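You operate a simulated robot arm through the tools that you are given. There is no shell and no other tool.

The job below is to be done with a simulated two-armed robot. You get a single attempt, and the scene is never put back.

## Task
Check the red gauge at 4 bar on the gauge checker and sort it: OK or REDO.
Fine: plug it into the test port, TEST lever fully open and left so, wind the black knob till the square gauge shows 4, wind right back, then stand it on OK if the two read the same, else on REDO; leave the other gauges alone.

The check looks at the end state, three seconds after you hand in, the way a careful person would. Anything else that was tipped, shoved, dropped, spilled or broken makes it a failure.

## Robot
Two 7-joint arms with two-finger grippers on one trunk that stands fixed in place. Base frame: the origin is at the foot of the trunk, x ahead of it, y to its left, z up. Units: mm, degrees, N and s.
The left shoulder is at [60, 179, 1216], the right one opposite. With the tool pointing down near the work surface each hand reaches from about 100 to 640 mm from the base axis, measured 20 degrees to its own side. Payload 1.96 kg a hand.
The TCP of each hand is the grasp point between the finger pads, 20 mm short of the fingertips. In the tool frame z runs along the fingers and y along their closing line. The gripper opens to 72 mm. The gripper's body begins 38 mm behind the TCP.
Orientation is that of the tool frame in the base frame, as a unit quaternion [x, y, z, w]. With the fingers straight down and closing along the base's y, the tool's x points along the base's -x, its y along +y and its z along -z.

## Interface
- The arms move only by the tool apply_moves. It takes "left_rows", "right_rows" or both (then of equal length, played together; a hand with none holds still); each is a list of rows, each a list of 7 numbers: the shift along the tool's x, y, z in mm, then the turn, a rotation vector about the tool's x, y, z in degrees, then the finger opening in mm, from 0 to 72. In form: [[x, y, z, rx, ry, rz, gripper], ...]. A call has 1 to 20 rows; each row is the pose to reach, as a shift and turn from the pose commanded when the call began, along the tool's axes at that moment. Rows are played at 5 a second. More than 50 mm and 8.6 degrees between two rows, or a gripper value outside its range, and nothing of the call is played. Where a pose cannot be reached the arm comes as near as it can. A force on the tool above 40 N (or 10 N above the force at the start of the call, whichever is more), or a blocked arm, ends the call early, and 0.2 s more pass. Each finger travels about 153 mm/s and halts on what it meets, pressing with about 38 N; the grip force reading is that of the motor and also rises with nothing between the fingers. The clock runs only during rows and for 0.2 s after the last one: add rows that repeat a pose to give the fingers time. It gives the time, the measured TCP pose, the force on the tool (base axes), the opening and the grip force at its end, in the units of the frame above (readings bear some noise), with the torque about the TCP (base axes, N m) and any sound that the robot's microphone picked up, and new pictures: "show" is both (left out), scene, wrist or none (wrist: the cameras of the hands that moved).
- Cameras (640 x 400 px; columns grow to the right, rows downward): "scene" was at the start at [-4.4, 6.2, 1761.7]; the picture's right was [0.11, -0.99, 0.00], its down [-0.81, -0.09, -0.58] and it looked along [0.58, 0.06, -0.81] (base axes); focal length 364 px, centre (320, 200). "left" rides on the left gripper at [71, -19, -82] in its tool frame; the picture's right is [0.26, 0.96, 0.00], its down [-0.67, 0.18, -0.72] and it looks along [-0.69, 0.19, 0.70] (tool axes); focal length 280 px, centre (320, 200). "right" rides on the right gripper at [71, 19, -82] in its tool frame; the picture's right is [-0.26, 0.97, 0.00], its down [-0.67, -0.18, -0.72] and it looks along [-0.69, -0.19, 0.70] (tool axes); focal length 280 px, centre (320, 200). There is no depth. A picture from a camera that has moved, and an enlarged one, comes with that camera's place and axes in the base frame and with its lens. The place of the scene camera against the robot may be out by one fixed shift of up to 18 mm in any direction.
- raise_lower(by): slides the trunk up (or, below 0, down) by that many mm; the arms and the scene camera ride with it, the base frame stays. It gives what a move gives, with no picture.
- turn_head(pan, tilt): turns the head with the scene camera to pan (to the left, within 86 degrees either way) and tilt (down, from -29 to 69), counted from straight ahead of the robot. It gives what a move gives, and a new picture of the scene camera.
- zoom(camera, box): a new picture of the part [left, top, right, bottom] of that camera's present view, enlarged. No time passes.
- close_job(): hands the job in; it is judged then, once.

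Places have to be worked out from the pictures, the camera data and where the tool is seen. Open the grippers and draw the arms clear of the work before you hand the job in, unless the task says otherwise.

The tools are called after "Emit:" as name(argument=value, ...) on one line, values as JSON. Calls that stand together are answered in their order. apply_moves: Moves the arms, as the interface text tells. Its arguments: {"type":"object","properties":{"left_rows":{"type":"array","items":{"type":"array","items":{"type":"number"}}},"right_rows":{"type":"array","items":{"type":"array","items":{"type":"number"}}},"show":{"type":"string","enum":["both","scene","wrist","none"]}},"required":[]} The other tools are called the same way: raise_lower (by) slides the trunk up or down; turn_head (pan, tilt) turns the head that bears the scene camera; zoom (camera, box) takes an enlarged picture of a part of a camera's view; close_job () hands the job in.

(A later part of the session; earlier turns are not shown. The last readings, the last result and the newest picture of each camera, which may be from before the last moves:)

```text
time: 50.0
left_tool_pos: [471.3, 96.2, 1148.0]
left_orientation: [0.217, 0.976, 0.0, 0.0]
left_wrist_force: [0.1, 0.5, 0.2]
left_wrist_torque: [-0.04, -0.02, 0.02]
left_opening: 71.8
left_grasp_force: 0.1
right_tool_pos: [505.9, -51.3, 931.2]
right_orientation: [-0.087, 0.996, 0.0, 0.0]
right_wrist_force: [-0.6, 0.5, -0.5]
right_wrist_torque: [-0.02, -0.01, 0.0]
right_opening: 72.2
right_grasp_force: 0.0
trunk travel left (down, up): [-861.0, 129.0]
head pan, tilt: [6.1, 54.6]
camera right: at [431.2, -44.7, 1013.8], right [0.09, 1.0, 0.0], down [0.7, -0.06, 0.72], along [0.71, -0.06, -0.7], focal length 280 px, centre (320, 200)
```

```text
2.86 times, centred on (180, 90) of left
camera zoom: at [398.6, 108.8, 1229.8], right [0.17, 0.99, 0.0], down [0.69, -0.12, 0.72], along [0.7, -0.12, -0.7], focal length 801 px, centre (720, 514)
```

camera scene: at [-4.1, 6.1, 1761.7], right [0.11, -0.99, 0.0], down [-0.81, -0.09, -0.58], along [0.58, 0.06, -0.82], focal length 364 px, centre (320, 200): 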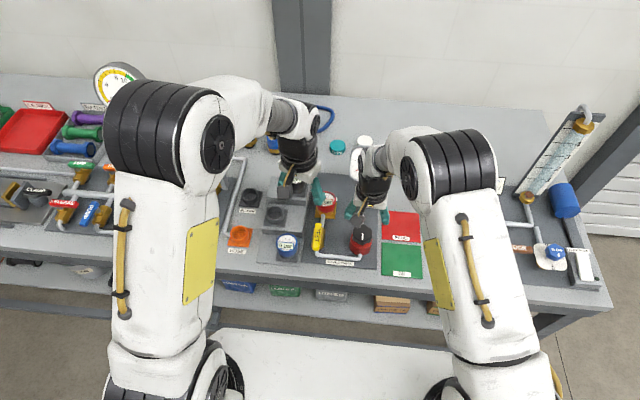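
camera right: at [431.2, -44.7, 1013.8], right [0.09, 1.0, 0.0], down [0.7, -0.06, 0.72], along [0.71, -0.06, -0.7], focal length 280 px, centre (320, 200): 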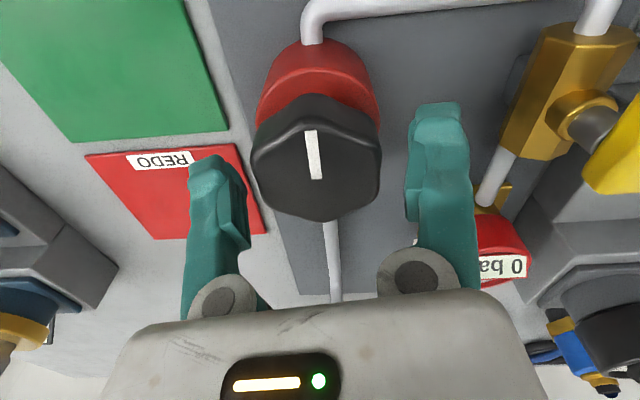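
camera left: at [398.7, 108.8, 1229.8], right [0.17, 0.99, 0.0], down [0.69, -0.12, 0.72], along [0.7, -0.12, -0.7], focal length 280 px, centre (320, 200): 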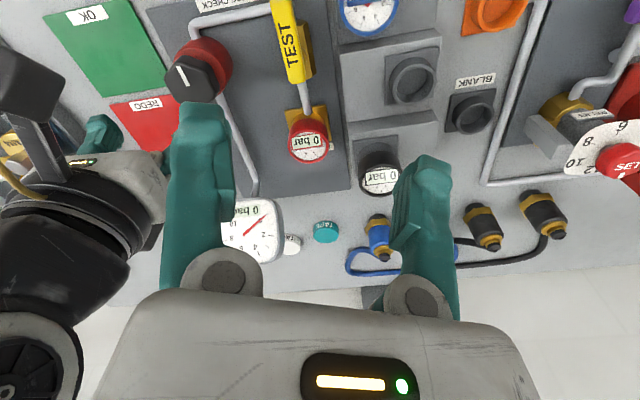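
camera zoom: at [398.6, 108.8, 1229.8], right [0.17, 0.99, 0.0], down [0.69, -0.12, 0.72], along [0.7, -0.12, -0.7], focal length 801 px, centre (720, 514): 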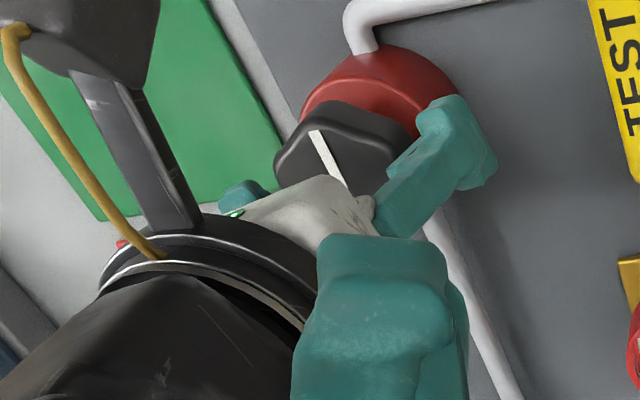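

With perspective worked out properly, the mark points exactly at -x and the flats face ±y, so yaw 0 is right. I'll turn back 10° and close on the flats.

Emit:
apply_moves(right_rows=[[0, 0, 0, 0, 0, 5, 72], [0, 0, 0, 0, 0, 10, 72], [0, 0, 0, 0, 0, 10, 60], [0, 0, 0, 0, 0, 10, 40], [0, 0, 0, 0, 0, 10, 40], [0, 0, 0, 0, 0, 10, 40]], show="both")

Emit:
zoom(camera="left", box=[200, 100, 360, 280])

Emit:
zoom(camera="right", box=[160, 60, 480, 260])

```text
time: 51.4
left_tool_pos: [470.7, 95.7, 1147.9]
left_orientation: [0.216, 0.976, 0.0, 0.0]
left_wrist_force: [-0.3, 0.6, 0.1]
left_wrist_torque: [0.0, 0.01, -0.01]
left_opening: 71.9
left_grasp_force: 0.1
right_tool_pos: [506.4, -51.8, 930.1]
right_orientation: [0.001, 1.0, 0.0, 0.0]
right_wrist_force: [1.2, -5.4, 0.3]
right_wrist_torque: [-0.26, 0.01, -0.04]
right_opening: 50.2
right_grasp_force: 40.3
trunk travel left (down, up): [-861.0, 129.0]
head pan, tilt: [6.1, 54.6]
camera scene: at [-4.3, 5.0, 1761.8], right [0.11, -0.99, 0.0], down [-0.81, -0.09, -0.58], along [0.58, 0.06, -0.81], focal length 364 px, centre (320, 200)
camera right: at [434.1, -33.1, 1013.7], right [0.26, 0.97, 0.0], down [0.67, -0.18, 0.72], along [0.69, -0.19, -0.7], focal length 280 px, centre (320, 200)
```

scene: 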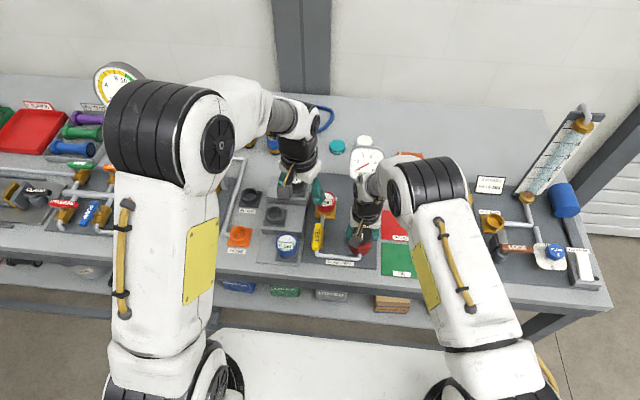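
right: 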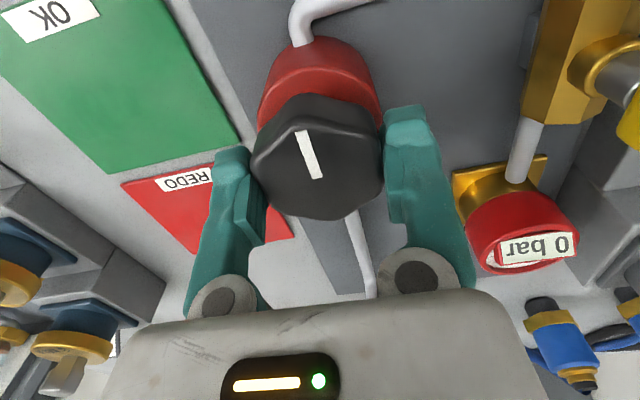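

```text
2.22 times, centred on (280, 190) of left
camera zoom: at [398.6, 107.8, 1229.9], right [0.17, 0.99, 0.0], down [0.69, -0.12, 0.72], along [0.7, -0.12, -0.7], focal length 623 px, centre (409, 222)
```

zoom: 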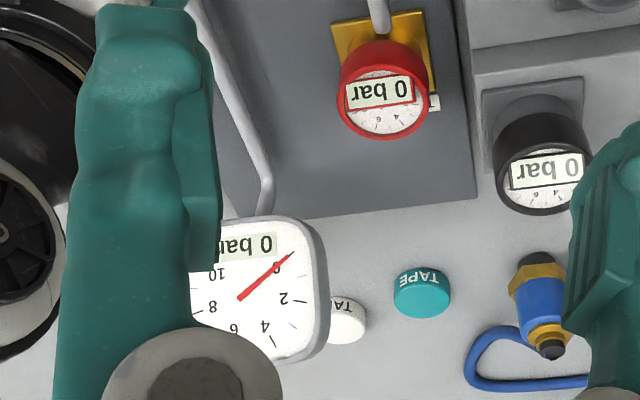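

```text
2.00 times, centred on (320, 160) of right
camera zoom: at [434.1, -33.1, 1013.7], right [0.26, 0.97, 0.0], down [0.67, -0.18, 0.72], along [0.69, -0.19, -0.7], focal length 561 px, centre (320, 280)
```

zoom: 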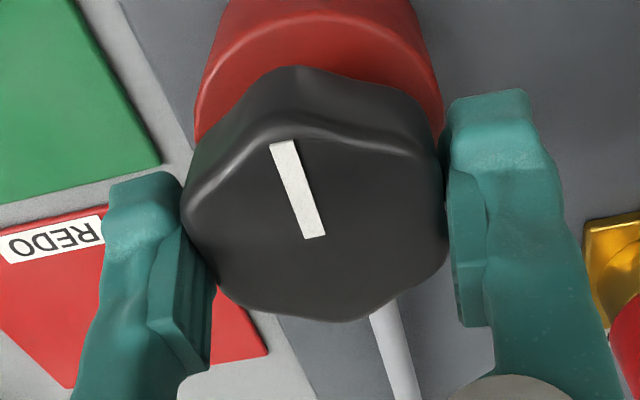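

Gripped firmly across the flats (50 mm). I'll try turning clockwise (seen from above) by 24° and watch the square gauge.

Emit:
apply_moves(right_rows=[[0, -0.5, 0, 0, 0, 4, 40], [0, -0.5, 0, 0, 0, 10, 40], [0, -0.5, 0, 0, 0, 17, 40], [0, -0.5, 0, 0, 0, 24, 40]], show="wrist")

Emit:
zoom(camera="left", box=[200, 100, 360, 280])

```text
time: 52.4
left_tool_pos: [471.1, 97.0, 1147.6]
left_orientation: [0.217, 0.976, 0.0, 0.0]
left_wrist_force: [0.1, 0.1, 0.1]
left_wrist_torque: [0.01, 0.02, 0.02]
left_opening: 72.0
left_grasp_force: 0.1
right_tool_pos: [505.0, -52.8, 930.3]
right_orientation: [0.209, 0.978, 0.001, 0.0]
right_wrist_force: [1.1, -6.8, 8.0]
right_wrist_torque: [-0.22, 0.02, 0.45]
right_opening: 50.5
right_grasp_force: 39.9
trunk travel left (down, up): [-861.0, 129.0]
head pan, tilt: [6.1, 54.6]
camera right: at [447.0, -5.7, 1014.0], right [0.63, 0.77, 0.0], down [0.54, -0.44, 0.72], along [0.55, -0.45, -0.7], focal length 280 px, centre (320, 200)
```

right: 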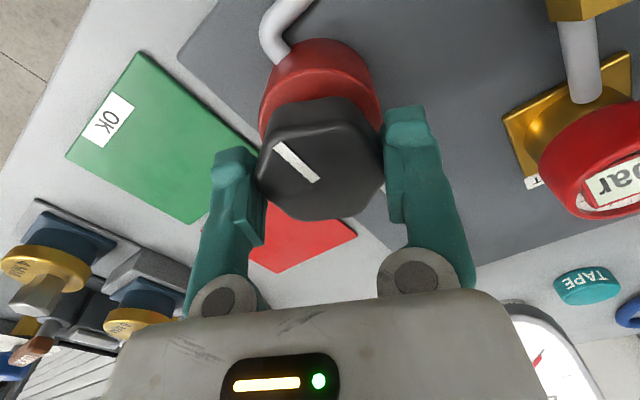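

```text
2.22 times, centred on (280, 190) of left
camera zoom: at [397.7, 108.1, 1230.2], right [0.17, 0.99, 0.0], down [0.69, -0.12, 0.72], along [0.71, -0.12, -0.7], focal length 623 px, centre (409, 222)
```

zoom: 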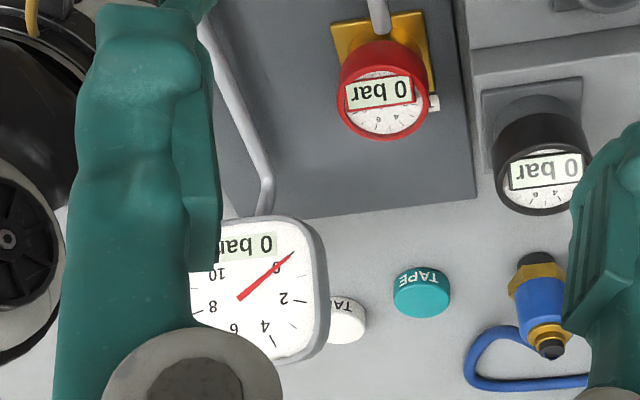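

The knob did not turn that way: the pads slipped around it and its mark still points at -x, so it is at its lower stop clockwise. I'll try counter-clockwise.

Emit:
apply_moves(right_rows=[[0, 0, 0, 0, 0, -6, 40], [0, 0, 0, 0, 0, -12, 40], [0, 0, 0, 0, 0, -18, 40], [0, 0, 0, 0, 0, -24, 40]], show="wrist")

Emit:
zoom(camera="left", box=[200, 100, 360, 280])

```text
time: 53.4
left_tool_pos: [469.4, 96.4, 1148.3]
left_orientation: [0.216, 0.976, 0.0, 0.0]
left_wrist_force: [-0.4, 0.3, -0.3]
left_wrist_torque: [-0.02, 0.0, 0.02]
left_opening: 72.1
left_grasp_force: 0.0
right_tool_pos: [505.5, -51.8, 931.8]
right_orientation: [-0.001, 1.0, 0.0, 0.0]
right_wrist_force: [-1.3, -7.6, 8.4]
right_wrist_torque: [-0.08, 0.01, -0.02]
right_opening: 50.1
right_grasp_force: 39.8
trunk travel left (down, up): [-861.0, 129.0]
head pan, tilt: [6.1, 54.6]
camera right: at [432.9, -33.2, 1013.9], right [0.26, 0.97, 0.0], down [0.67, -0.18, 0.72], along [0.69, -0.19, -0.7], focal length 280 px, centre (320, 200)
```

right: 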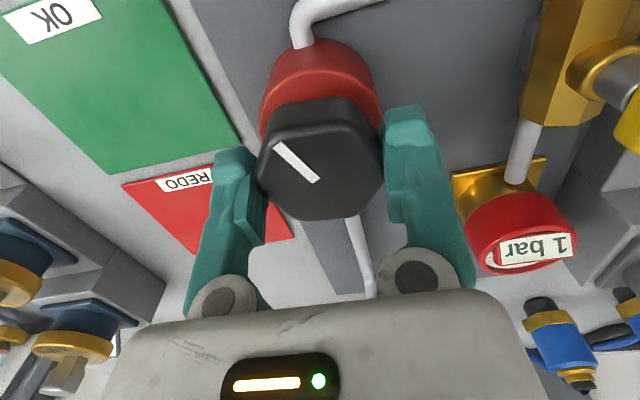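

```text
2.22 times, centred on (280, 190) of left
camera zoom: at [397.4, 107.5, 1230.3], right [0.17, 0.99, 0.0], down [0.69, -0.12, 0.72], along [0.71, -0.12, -0.7], focal length 623 px, centre (409, 222)
```

zoom: 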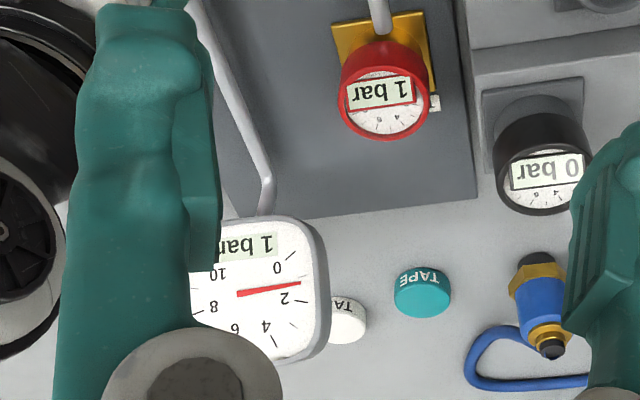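

Counter-clockwise raises the pressure: both gauges now show 1 bar after 24°. I'll wind on in steps and watch.

Emit:
apply_moves(right_rows=[[0, 0, 0, 0, 0, -6, 40], [0, 0, 0, 0, 0, -12, 40], [0, 0, 0, 0, 0, -18, 40], [0, 0, 0, 0, 0, -24, 40]], show="none")

Emit:
zoom(camera="left", box=[200, 100, 360, 280])

Emit:
zoom(camera="right", box=[160, 60, 640, 320])

```text
time: 54.4
left_tool_pos: [470.6, 96.7, 1148.4]
left_orientation: [0.217, 0.976, 0.001, 0.0]
left_wrist_force: [0.1, 0.6, -0.5]
left_wrist_torque: [0.01, 0.02, 0.01]
left_opening: 72.0
left_grasp_force: 0.1
right_tool_pos: [506.2, -51.6, 931.0]
right_orientation: [-0.209, 0.978, 0.0, -0.001]
right_wrist_force: [-1.7, -7.3, 3.8]
right_wrist_torque: [-0.09, 0.04, 0.0]
right_opening: 50.0
right_grasp_force: 39.2
trunk travel left (down, up): [-861.0, 129.0]
head pan, tilt: [6.1, 54.6]
```

```text
2.22 times, centred on (280, 190) of left
camera zoom: at [397.9, 107.7, 1230.1], right [0.17, 0.99, 0.0], down [0.69, -0.12, 0.72], along [0.71, -0.12, -0.7], focal length 623 px, centre (409, 222)
```

zoom: 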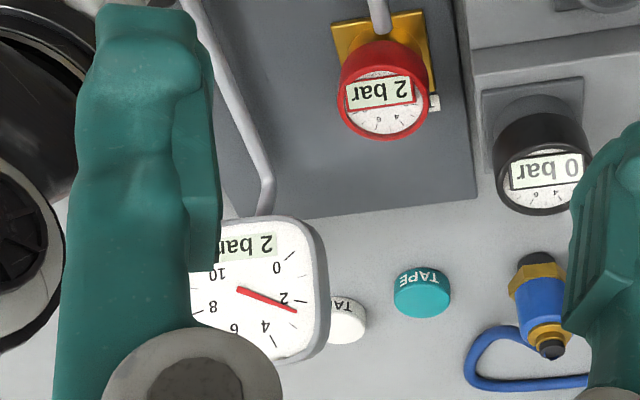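

```text
1.33 times, centred on (400, 190) of right
camera zoom: at [431.4, -64.0, 1013.9], right [-0.16, 0.99, 0.0], down [0.69, 0.11, 0.72], along [0.71, 0.11, -0.7], focal length 374 px, centre (213, 213)
```

zoom: 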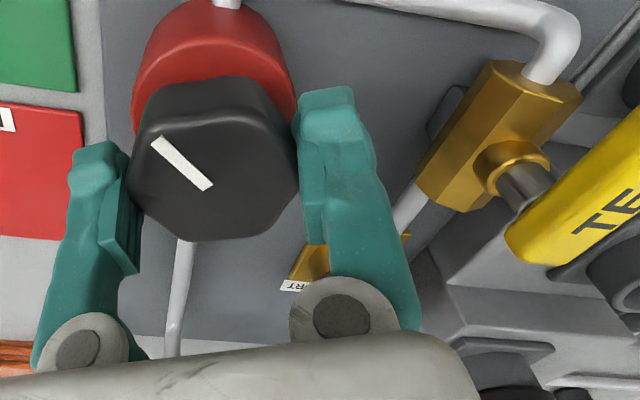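

Both read 2 bar after 48° in all. I'll zoom closer on the square dial to judge the needle.

Emit:
zoom(camera="left", box=[245, 195, 295, 265])

Emit:
zoom(camera="scene", box=[310, 140, 390, 210])

```text
5.71 times, centred on (270, 230) of left
camera zoom: at [397.9, 107.7, 1230.1], right [0.17, 0.99, 0.0], down [0.69, -0.12, 0.72], along [0.71, -0.12, -0.7], focal length 1602 px, centre (606, 29)
```

zoom: 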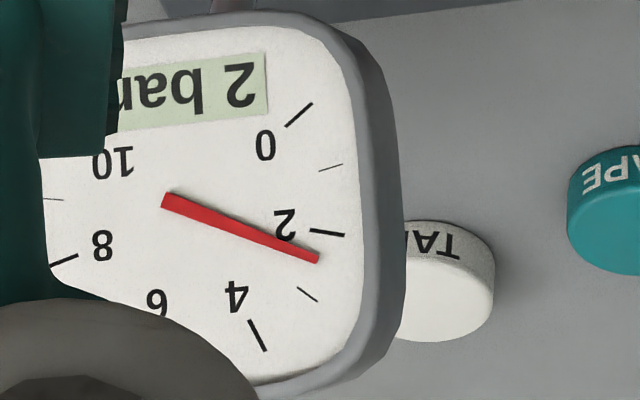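

```text
5.71 times, centred on (350, 175) of scene
camera zoom: at [-5.2, 4.6, 1761.7], right [0.11, -0.99, 0.0], down [-0.81, -0.09, -0.58], along [0.58, 0.06, -0.81], focal length 2080 px, centre (149, 343)
```

zoom: 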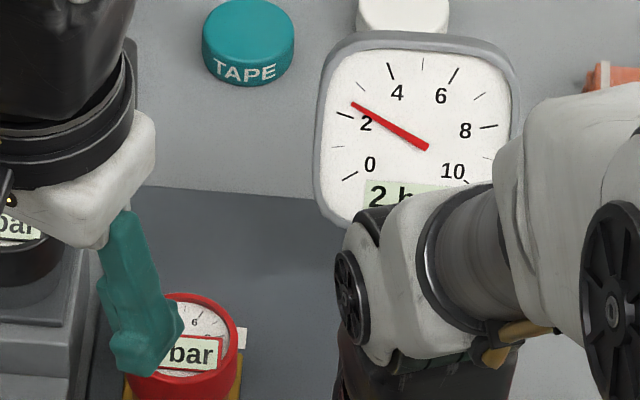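

The needle is near 2.4, i.e. about 20° of knob per bar. I'll wind another 31° towards 4.

Emit:
apply_moves(right_rows=[[0, 0, 0, 0, 0, -6, 40], [0, 0, 0, 0, 0, -12, 40], [0, 0, 0, 0, 0, -18, 40], [0, 0, 0, 0, 0, -24, 40], [0, 0, 0, 0, 0, -29, 40], [0, 0, 0, 0, 0, -31, 40], [0, 0, 0, 0, 0, -31, 40]], show="none")

Emit:
zoom(camera="left", box=[245, 195, 295, 265])

Emit:
zoom(camera="left", box=[270, 110, 350, 180])

Emit:
zoom(camera="scene", box=[310, 140, 390, 210])

```text
time: 56.0
left_tool_pos: [469.6, 96.6, 1148.4]
left_orientation: [0.216, 0.976, 0.001, 0.0]
left_wrist_force: [1.3, -0.8, -0.1]
left_wrist_torque: [0.02, 0.01, 0.01]
left_opening: 72.0
left_grasp_force: 0.0
right_tool_pos: [504.1, -52.7, 930.8]
right_orientation: [-0.463, 0.886, 0.0, 0.0]
right_wrist_force: [-4.3, -5.6, 5.7]
right_wrist_torque: [-0.46, 0.67, -0.02]
right_opening: 50.1
right_grasp_force: 39.9
trunk travel left (down, up): [-861.0, 129.0]
head pan, tilt: [6.1, 54.6]
```

```text
5.71 times, centred on (270, 230) of left
camera zoom: at [397.5, 107.9, 1230.4], right [0.17, 0.99, 0.0], down [0.69, -0.12, 0.72], along [0.71, -0.12, -0.7], focal length 1602 px, centre (606, 29)
```

zoom: 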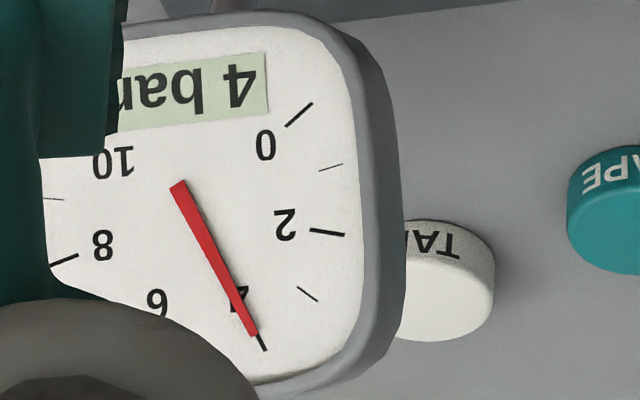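

```text
5.71 times, centred on (310, 145) of left
camera zoom: at [397.5, 107.9, 1230.4], right [0.17, 0.99, 0.0], down [0.69, -0.12, 0.72], along [0.71, -0.12, -0.7], focal length 1602 px, centre (377, 514)
```

zoom: 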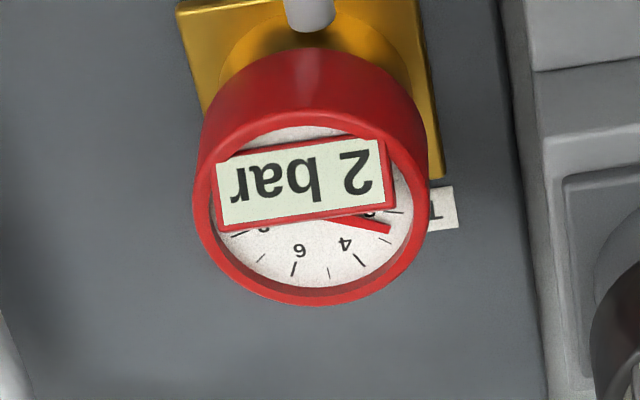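

```text
5.71 times, centred on (350, 175) of scene
camera zoom: at [-5.9, 5.0, 1761.8], right [0.11, -0.99, 0.0], down [-0.81, -0.09, -0.58], along [0.58, 0.06, -0.81], focal length 2080 px, centre (149, 343)
```

zoom: 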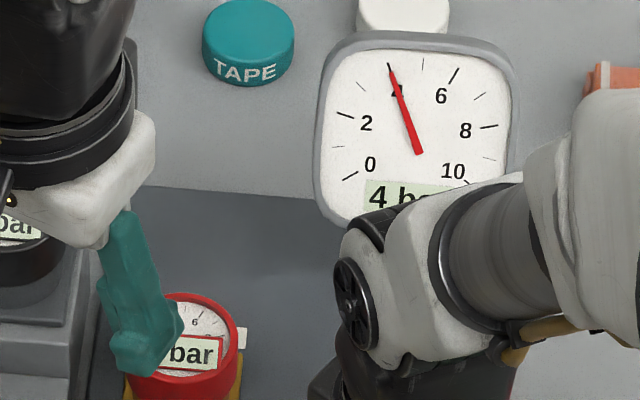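

The square gauge shows exactly 4 bar, while the red gauge shows 2. I'll hold for two seconds to be sure the red gauge isn't just slow.

Emit:
apply_moves(right_rows=[[0, 0, 0, 0, 0, 0, 40], [0, 0, 0, 0, 0, 0, 40], [0, 0, 0, 0, 0, 0, 40], [0, 0, 0, 0, 0, 0, 40], [0, 0, 0, 0, 0, 0, 40], [0, 0, 0, 0, 0, 0, 40], [0, 0, 0, 0, 0, 0, 40], [0, 0, 0, 0, 0, 0, 40], [0, 0, 0, 0, 0, 0, 40], [0, 0, 0, 0, 0, 0, 40]], show="wrist")

Emit:
zoom(camera="left", box=[230, 110, 350, 270])

Emit:
zoom(camera="left", box=[270, 110, 350, 180])

```text
time: 58.2
left_tool_pos: [470.6, 95.8, 1148.4]
left_orientation: [0.216, 0.976, 0.001, 0.001]
left_wrist_force: [-0.1, 0.0, 0.9]
left_wrist_torque: [0.01, -0.03, -0.02]
left_opening: 71.9
left_grasp_force: 0.0
right_tool_pos: [504.5, -52.0, 931.7]
right_orientation: [-0.462, 0.887, 0.0, 0.001]
right_wrist_force: [-4.7, -6.8, 4.5]
right_wrist_torque: [0.03, -0.05, 0.02]
right_opening: 50.2
right_grasp_force: 40.5
trunk travel left (down, up): [-861.0, 129.0]
head pan, tilt: [6.1, 54.6]
camera right: at [447.6, -99.6, 1013.9], right [-0.64, 0.77, 0.0], down [0.54, 0.45, 0.72], along [0.55, 0.46, -0.7], focal length 280 px, centre (320, 200)
```

right: 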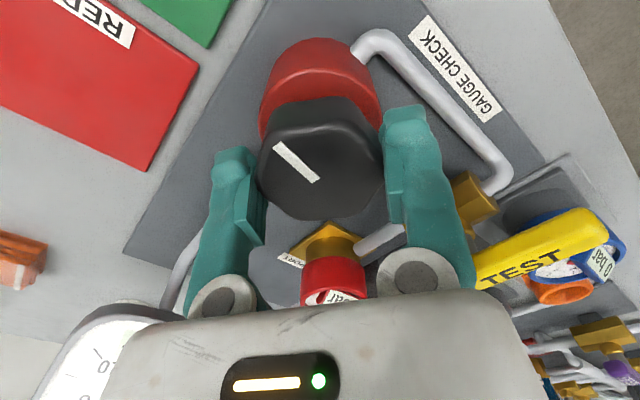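

```text
2.50 times, centred on (290, 190) of left
camera zoom: at [397.3, 107.9, 1230.4], right [0.17, 0.99, 0.0], down [0.69, -0.12, 0.72], along [0.71, -0.12, -0.7], focal length 701 px, centre (395, 225)
```

zoom: 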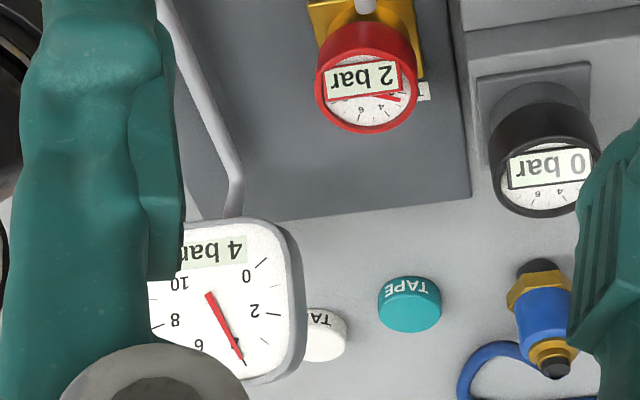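

```text
5.71 times, centred on (310, 145) of left
camera zoom: at [397.3, 107.9, 1230.4], right [0.17, 0.99, 0.0], down [0.69, -0.12, 0.72], along [0.71, -0.12, -0.7], focal length 1602 px, centre (377, 514)
```

zoom: 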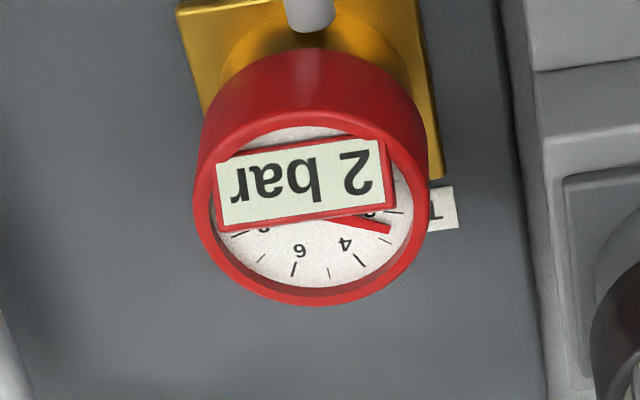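

Steady: square 4, red 2. Before trusting it, I'll double-check that the lever is truly fully open and the gauge seated.

Emit:
zoom(camera="left", box=[240, 0, 360, 170])

Emit:
zoom(camera="scene", box=[290, 180, 380, 265])

```text
2.35 times, centred on (300, 85) of left
camera zoom: at [397.3, 107.9, 1230.4], right [0.17, 0.99, 0.0], down [0.69, -0.12, 0.72], along [0.71, -0.12, -0.7], focal length 660 px, centre (367, 471)
```

zoom: 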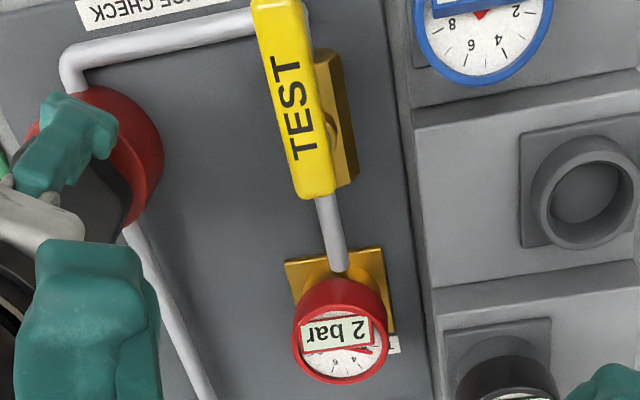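

```text
4.71 times, centred on (335, 222) of scene
camera zoom: at [-6.1, 4.9, 1761.8], right [0.11, -0.99, 0.0], down [-0.81, -0.09, -0.58], along [0.58, 0.06, -0.81], focal length 1712 px, centre (249, 94)
```

zoom: 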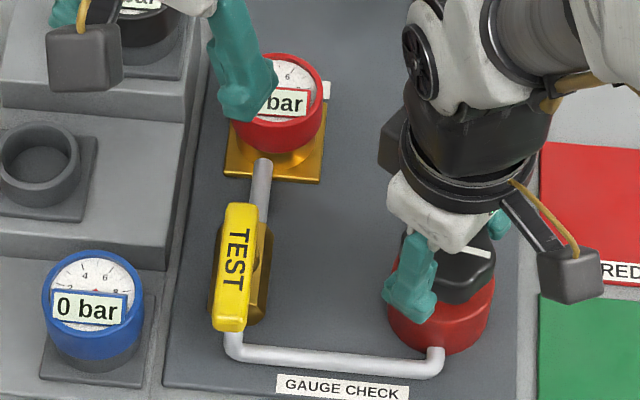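

Lever parallel to the pipe and gauge properly seated: the red gauge really reads 2 at 4 bar, so it belongs on REDO. Now I'll wind the knob right back clockwise to its stop.

Emit:
apply_moves(right_rows=[[0, 0, 0, 0, 0, 8, 40], [0, 0, 0, 0, 0, 16, 40], [0, 0, 0, 0, 0, 24, 40], [0, 0, 0, 0, 0, 32, 40], [0, 0, 0, 0, 0, 40, 40], [0, 0, 0, 0, 0, 48, 40], [0, 0, 0, 0, 0, 56, 40], [0, 0, 0, 0, 0, 64, 40], [0, 0, 0, 0, 0, 72, 40], [0, 0, 0, 0, 0, 79, 40], [0, 0, 0, 0, 0, 84, 40], [0, 0, 0, 0, 0, 84, 40]], show="wrist")

Emit:
zoom(camera="left", box=[230, 110, 350, 270])

Emit:
zoom(camera="left", box=[245, 195, 295, 265])

```text
time: 60.8
left_tool_pos: [471.2, 96.8, 1149.1]
left_orientation: [0.216, 0.976, 0.001, 0.001]
left_wrist_force: [-0.2, -0.3, 0.2]
left_wrist_torque: [0.0, 0.01, 0.03]
left_opening: 72.0
left_grasp_force: 0.1
right_tool_pos: [506.8, -52.9, 931.8]
right_orientation: [0.25, 0.968, -0.001, 0.001]
right_wrist_force: [-1.9, -6.6, 1.9]
right_wrist_torque: [-0.34, -0.25, 0.83]
right_opening: 49.7
right_grasp_force: 39.8
trunk travel left (down, up): [-861.0, 129.0]
head pan, tilt: [6.1, 54.6]
camera right: at [452.6, -1.7, 1014.1], right [0.7, 0.72, 0.0], down [0.5, -0.49, 0.72], along [0.51, -0.5, -0.7], focal length 280 px, centre (320, 200)
```

right: 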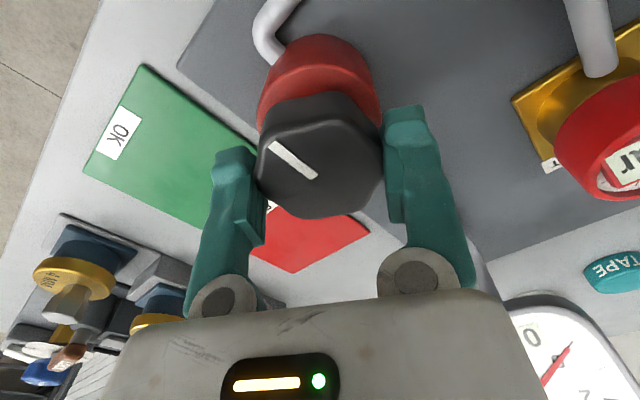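

```text
2.50 times, centred on (290, 190) of left
camera zoom: at [397.9, 107.7, 1230.2], right [0.17, 0.99, 0.0], down [0.69, -0.12, 0.72], along [0.71, -0.12, -0.7], focal length 701 px, centre (395, 225)
```

zoom: 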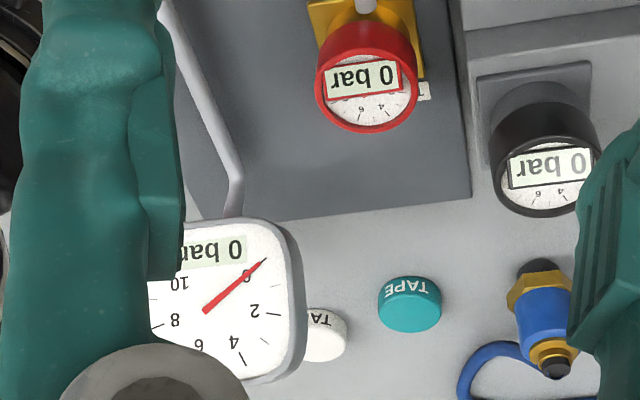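

```text
5.71 times, centred on (270, 230) of left
camera zoom: at [397.9, 107.7, 1230.2], right [0.17, 0.99, 0.0], down [0.69, -0.12, 0.72], along [0.71, -0.12, -0.7], focal length 1602 px, centre (606, 29)
```

zoom: 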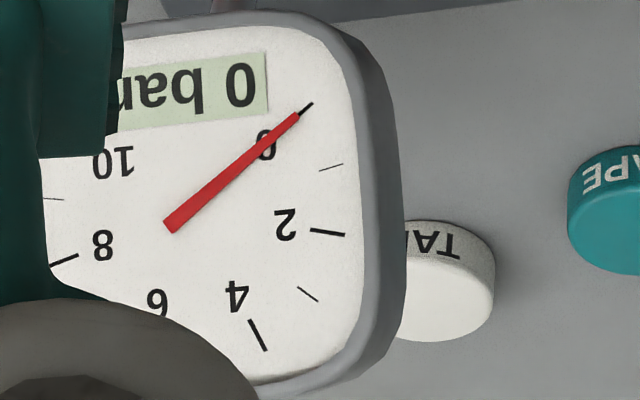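

Both gauges are back at 0 and the knob is against its stop. I'll open and lift the right hand straight up off the knob.

Emit:
apply_moves(right_rows=[[0, 0, 0, 0, 0, 0, 60], [0, 0, 0, 0, 0, 0, 72], [0, 0, 0, 0, 0, 0, 72], [0, 0, -20, 0, 0, 0, 72], [0, 0, -55, 0, 0, 0, 72], [0, 0, -90, 0, 0, 0, 72], [0, 0, -90, 0, 0, 0, 72]], show="wrist")

Emit:
zoom(camera="left", box=[120, 30, 360, 270])

Emit:
zoom(camera="right", box=[40, 0, 360, 200])

```text
time: 62.4
left_tool_pos: [470.8, 95.4, 1146.8]
left_orientation: [0.217, 0.976, 0.0, 0.0]
left_wrist_force: [0.4, 0.6, -0.4]
left_wrist_torque: [0.0, -0.03, 0.01]
left_opening: 71.8
left_grasp_force: 0.1
right_tool_pos: [503.8, -51.5, 1020.5]
right_orientation: [0.249, 0.968, -0.001, 0.0]
right_wrist_force: [-0.7, 0.7, -0.4]
right_wrist_torque: [0.01, -0.01, 0.01]
right_opening: 72.0
right_grasp_force: 0.1
trunk travel left (down, up): [-861.0, 129.0]
head pan, tilt: [6.1, 54.6]
camera right: at [451.2, -1.1, 1103.6], right [0.7, 0.72, 0.0], down [0.5, -0.49, 0.71], along [0.51, -0.5, -0.7], focal length 280 px, centre (320, 200)
```

right: 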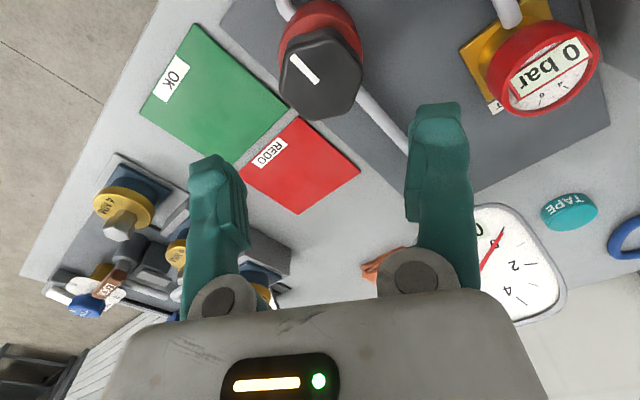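

```text
1.67 times, centred on (240, 150) of left
camera zoom: at [398.9, 108.8, 1229.7], right [0.17, 0.99, 0.0], down [0.69, -0.12, 0.72], along [0.7, -0.12, -0.7], focal length 467 px, centre (453, 283)
```

zoom: 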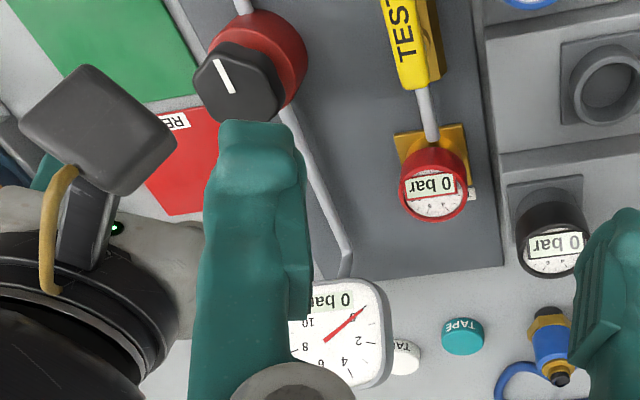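

```text
2.00 times, centred on (200, 100) of right
camera zoom: at [451.2, -1.1, 1103.6], right [0.7, 0.72, 0.0], down [0.5, -0.49, 0.71], along [0.51, -0.5, -0.7], focal length 561 px, centre (560, 400)
```

zoom: 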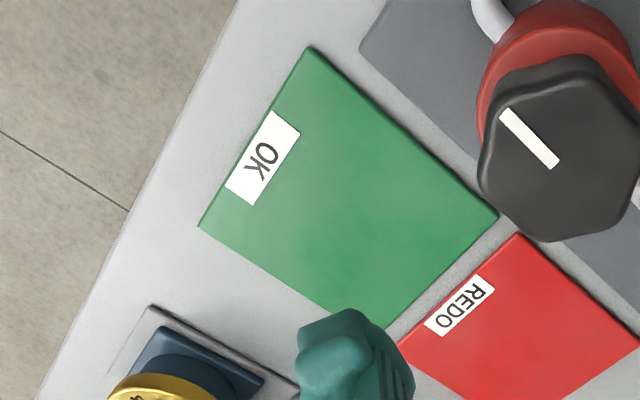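

Knob and both dials rest at zero. I'll withdraw the left hand to the left to give room, and turn the right hand to yaw +23°, the direction in which it must reach out to the port.

Emit:
apply_moves(left_rows=[[29, 29, 0, 0, 0, 0, 72], [58, 58, 5, 0, 0, 0, 72], [88, 87, 9, 0, 0, 0, 72], [117, 116, 14, 0, 0, 0, 72], [146, 145, 18, 0, 0, 0, 72], [146, 145, 18, 0, 0, 0, 72], [146, 145, 18, 0, 0, 0, 72], [146, 145, 18, 0, 0, 0, 72]], right_rows=[[0, 0, 0, 0, 0, -7, 72], [0, 0, 0, 0, 0, -14, 72], [0, 0, 0, 0, 0, -21, 72], [0, 0, 0, 0, 0, -28, 72], [0, 0, 0, 0, 0, -36, 72], [0, 0, 0, 0, 0, -44, 72], [0, 0, 0, 0, 0, -52, 72], [0, 0, 0, 0, 0, -52, 72]], show="both")

```text
time: 64.2
left_tool_pos: [400.7, 288.9, 1128.5]
left_orientation: [0.216, 0.976, 0.0, 0.0]
left_wrist_force: [0.6, -0.6, 0.5]
left_wrist_torque: [-0.01, 0.0, 0.01]
left_opening: 71.8
left_grasp_force: 0.0
right_tool_pos: [505.5, -52.1, 1021.3]
right_orientation: [-0.2, 0.98, 0.0, 0.0]
right_wrist_force: [0.0, -0.1, -0.1]
right_wrist_torque: [-0.02, -0.01, 0.03]
right_opening: 71.7
right_grasp_force: 0.1
trunk travel left (down, up): [-861.0, 129.0]
head pan, tilt: [6.1, 54.6]
camera scene: at [-4.4, 6.9, 1761.7], right [0.11, -0.99, 0.0], down [-0.81, -0.09, -0.58], along [0.58, 0.06, -0.81], focal length 364 px, centre (320, 200)
camera right: at [431.9, -61.4, 1103.7], right [-0.14, 0.99, 0.0], down [0.69, 0.1, 0.72], along [0.71, 0.1, -0.7], focal length 280 px, centre (320, 200)
camera left: at [327.3, 300.2, 1210.4], right [0.17, 0.99, 0.0], down [0.69, -0.12, 0.72], along [0.7, -0.12, -0.7], focal length 280 px, centre (320, 200)
```

scene: 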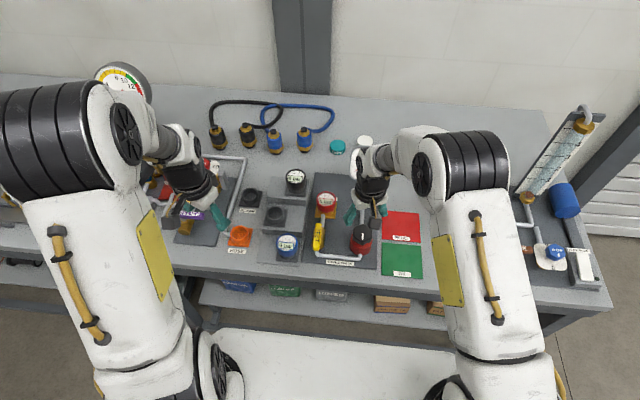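
right: 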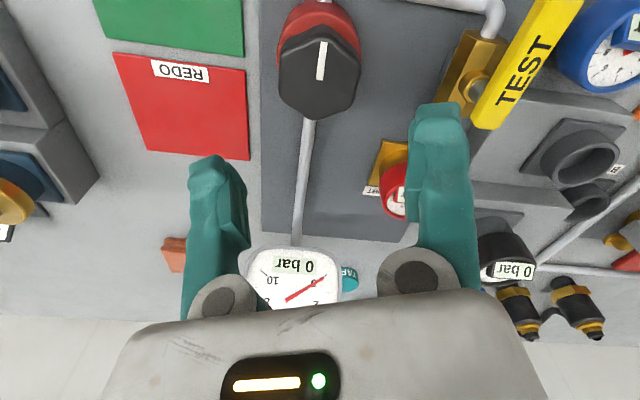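
left: 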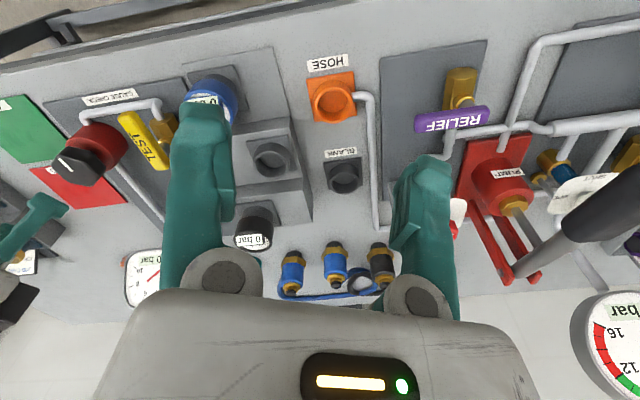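

The red pad spans about x 531–627, y -214 to -110 (centre ≈ (578, -162)). Now I'll tilt the right gripper 15° outward, then reach over the gauge in the port.

Emit:
apply_moves(right_rows=[[0, 0, 0, 0, -7, 0, 72], [0, 0, 0, 0, -15, 0, 72], [0, 0, 0, 0, -15, 0, 72]], show="none")

Emit:
apply_moves(right_rows=[[-26, 11.3, 10.3, 0, 0, 0, 72], [-52, 22.6, 20.6, 0, 0, 0, 72], [-78, 33.9, 30.8, 0, 0, 0, 72], [-104, 45.2, 41.1, 0, 0, 0, 72], [-130.2, 56.5, 51.4, 0, 0, 0, 72], [-130.2, 56.5, 51.4, 0, 0, 0, 72]], show="both")

Emit:
zoom(camera="right", box=[200, 0, 440, 200])

```text
time: 65.0
left_tool_pos: [400.2, 287.8, 1129.1]
left_orientation: [0.216, 0.976, 0.0, 0.0]
left_wrist_force: [0.0, -0.5, 0.7]
left_wrist_torque: [-0.02, 0.0, 0.0]
left_opening: 71.9
left_grasp_force: 0.0
right_tool_pos: [505.3, -51.8, 1020.3]
right_orientation: [-0.197, 0.972, 0.026, 0.128]
right_wrist_force: [-0.5, 0.0, -1.6]
right_wrist_torque: [-0.01, -0.01, 0.0]
right_opening: 72.2
right_grasp_force: 0.0
trunk travel left (down, up): [-861.0, 129.0]
head pan, tilt: [6.1, 54.6]
```

```text
time: 66.4
left_tool_pos: [399.9, 287.2, 1127.7]
left_orientation: [0.216, 0.976, 0.0, 0.0]
left_wrist_force: [-0.7, 1.0, -0.5]
left_wrist_torque: [-0.04, -0.01, 0.03]
left_opening: 72.1
left_grasp_force: 0.1
right_tool_pos: [611.4, 54.4, 1006.0]
right_orientation: [-0.197, 0.972, 0.027, 0.129]
right_wrist_force: [-0.6, 0.4, -0.4]
right_wrist_torque: [0.02, -0.02, 0.02]
right_opening: 71.8
right_grasp_force: 0.1
trunk travel left (down, up): [-861.0, 129.0]
head pan, tilt: [6.1, 54.6]
camera scene: at [-4.9, 5.8, 1761.8], right [0.11, -0.99, 0.0], down [-0.81, -0.09, -0.58], along [0.58, 0.06, -0.81], focal length 364 px, centre (320, 200)
camera right: at [520.7, 36.6, 1067.4], right [-0.14, 0.99, 0.07], down [0.5, 0.01, 0.87], along [0.85, 0.16, -0.5], focal length 280 px, centre (320, 200)
```

scene: 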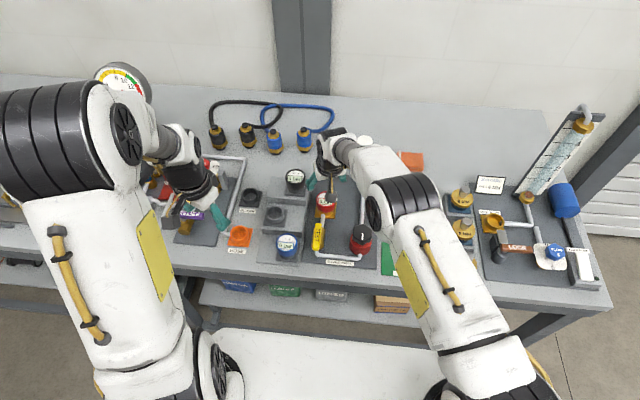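
right: 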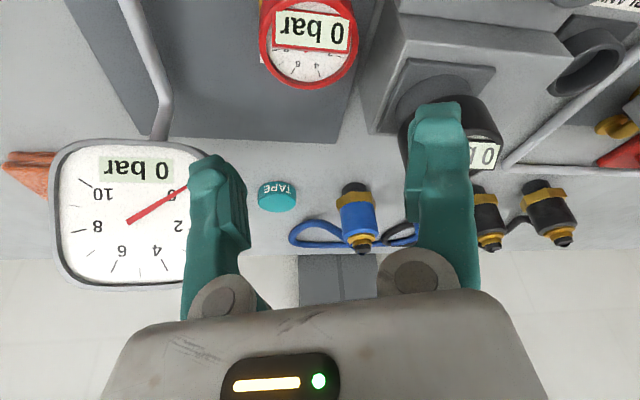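

```text
2.00 times, centred on (320, 100) of right
camera zoom: at [520.7, 36.6, 1067.4], right [-0.14, 0.99, 0.07], down [0.5, 0.01, 0.87], along [0.85, 0.16, -0.5], focal length 561 px, centre (320, 400)
```

zoom: 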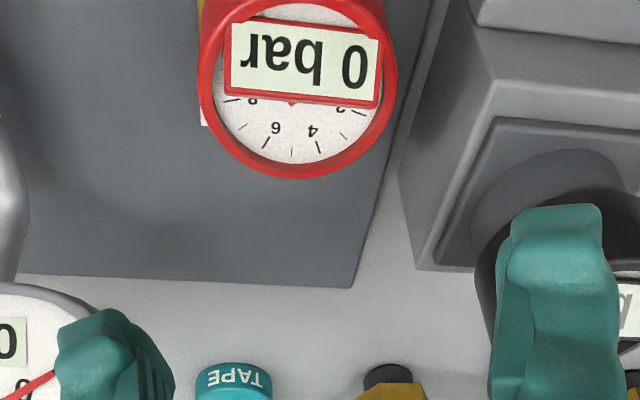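

Alignment over the gauge matches the prediction within a pixel or two. I'll descend vertically to just above the head and check once more.

Emit:
apply_moves(right_rows=[[5.2, 0, 19.3, 0, 0, 0, 72], [10.4, 0, 38.6, 0, 0, 0, 72], [15.5, 0, 58, 0, 0, 0, 72], [15.5, 0, 58, 0, 0, 0, 72]], show="both")

Emit:
zoom(camera="right", box=[160, 40, 480, 240])

Emit:
zoom(camera="scene", box=[290, 150, 390, 250])

Emit:
zoom(camera="left", box=[0, 60, 220, 320])

```text
time: 67.4
left_tool_pos: [399.7, 288.0, 1128.8]
left_orientation: [0.216, 0.976, 0.0, 0.0]
left_wrist_force: [0.0, 0.0, -0.6]
left_wrist_torque: [0.0, 0.03, 0.02]
left_opening: 71.9
left_grasp_force: 0.1
right_tool_pos: [612.3, 55.7, 943.1]
right_orientation: [-0.197, 0.972, 0.025, 0.128]
right_wrist_force: [0.0, -0.7, -0.8]
right_wrist_torque: [0.0, 0.02, 0.04]
right_opening: 71.9
right_grasp_force: 0.0
trunk travel left (down, up): [-861.0, 129.0]
head pan, tilt: [6.1, 54.6]
camera scene: at [-4.3, 6.4, 1761.8], right [0.11, -0.99, 0.0], down [-0.81, -0.09, -0.58], along [0.58, 0.06, -0.81], focal length 364 px, centre (320, 200)
camera right: at [521.5, 37.9, 1005.0], right [-0.14, 0.99, 0.07], down [0.5, 0.01, 0.87], along [0.85, 0.16, -0.5], focal length 280 px, centre (320, 200)
```

scene: 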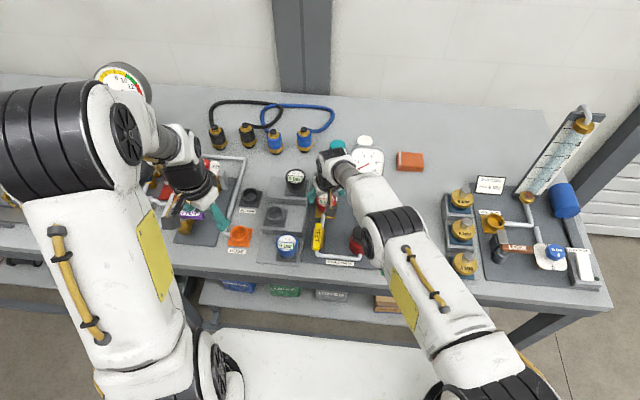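
right: 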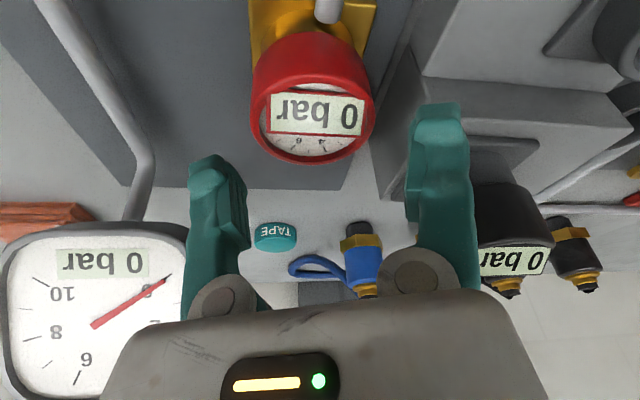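

```text
2.00 times, centred on (320, 140) of right
camera zoom: at [521.5, 37.9, 1005.0], right [-0.14, 0.99, 0.07], down [0.5, 0.01, 0.87], along [0.85, 0.16, -0.5], focal length 561 px, centre (320, 320)
```

zoom: 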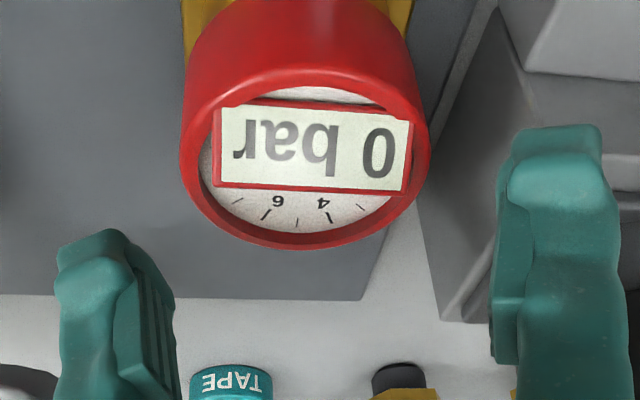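

```text
4.00 times, centred on (340, 200) of scene
camera zoom: at [-4.3, 6.4, 1761.8], right [0.11, -0.99, 0.0], down [-0.81, -0.09, -0.58], along [0.58, 0.06, -0.81], focal length 1456 px, centre (240, 200)
```

zoom: 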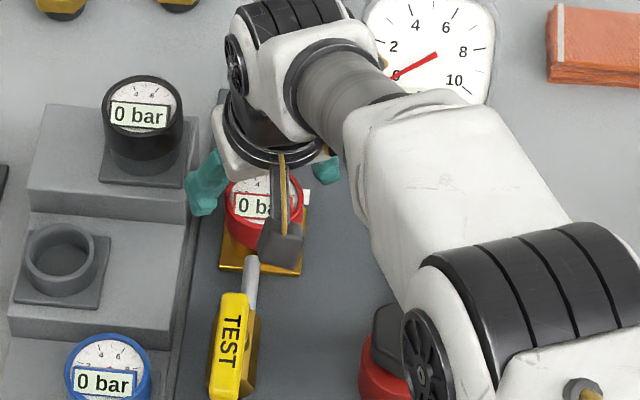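

```text
1.54 times, centred on (110, 190) of left
camera zoom: at [327.4, 299.8, 1210.5], right [0.17, 0.99, 0.0], down [0.69, -0.12, 0.72], along [0.7, -0.12, -0.7], focal length 431 px, centre (643, 215)
```

zoom: 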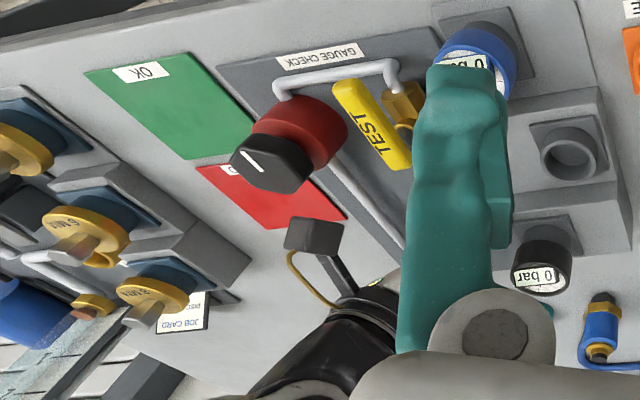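

The head sits about 1 mm off centre towards the left finger; I'll correct that and lower the last 32 mm so the fingers straddle the head.

Emit:
apply_moves(right_rows=[[2.9, -0.8, 7.7, 0, 0, 0, 72], [5, -0.8, 15.5, 0, 0, 0, 72], [7.1, -0.8, 23.2, 0, 0, 0, 72], [9.1, -0.8, 30.9, 0, 0, 0, 72], [9.1, -0.8, 30.9, 0, 0, 0, 72]], show="wrist")

Emit:
zoom(camera="right", box=[160, 40, 480, 240])

Emit:
zoom(camera="scene", box=[290, 150, 390, 250])

```text
time: 68.6
left_tool_pos: [400.2, 288.7, 1128.4]
left_orientation: [0.216, 0.976, -0.001, 0.0]
left_wrist_force: [-0.6, 0.4, -0.3]
left_wrist_torque: [0.0, -0.01, -0.01]
left_opening: 72.1
left_grasp_force: 0.1
right_tool_pos: [609.9, 53.9, 921.8]
right_orientation: [-0.197, 0.972, 0.026, 0.127]
right_wrist_force: [-0.2, -0.6, 0.1]
right_wrist_torque: [-0.01, 0.02, -0.05]
right_opening: 72.0
right_grasp_force: 0.1
right hand out of reach, approached as far as the arm can: row 3, 4, 5
trunk travel left (down, up): [-861.0, 129.0]
head pan, tilt: [6.1, 54.6]
camera right: at [518.0, 35.6, 983.0], right [-0.14, 0.99, 0.07], down [0.5, 0.01, 0.87], along [0.85, 0.16, -0.5], focal length 280 px, centre (320, 200)
```

right: 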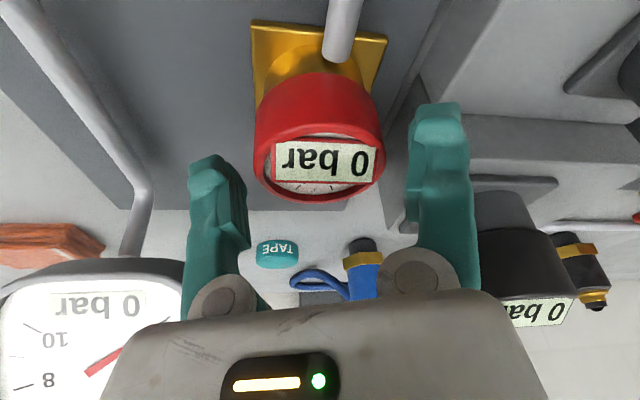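

```text
2.00 times, centred on (320, 140) of right
camera zoom: at [518.0, 35.6, 983.0], right [-0.14, 0.99, 0.07], down [0.5, 0.01, 0.87], along [0.85, 0.16, -0.5], focal length 561 px, centre (320, 320)
```

zoom: 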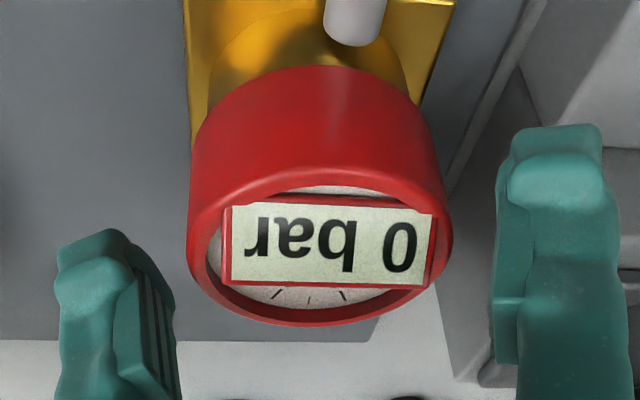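

```text
4.00 times, centred on (340, 200) of scene
camera zoom: at [-4.3, 6.3, 1761.7], right [0.11, -0.99, 0.0], down [-0.81, -0.09, -0.58], along [0.58, 0.06, -0.81], focal length 1456 px, centre (240, 200)
```

zoom: 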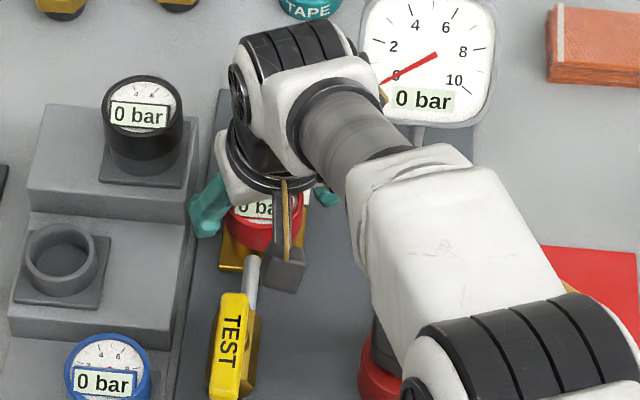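

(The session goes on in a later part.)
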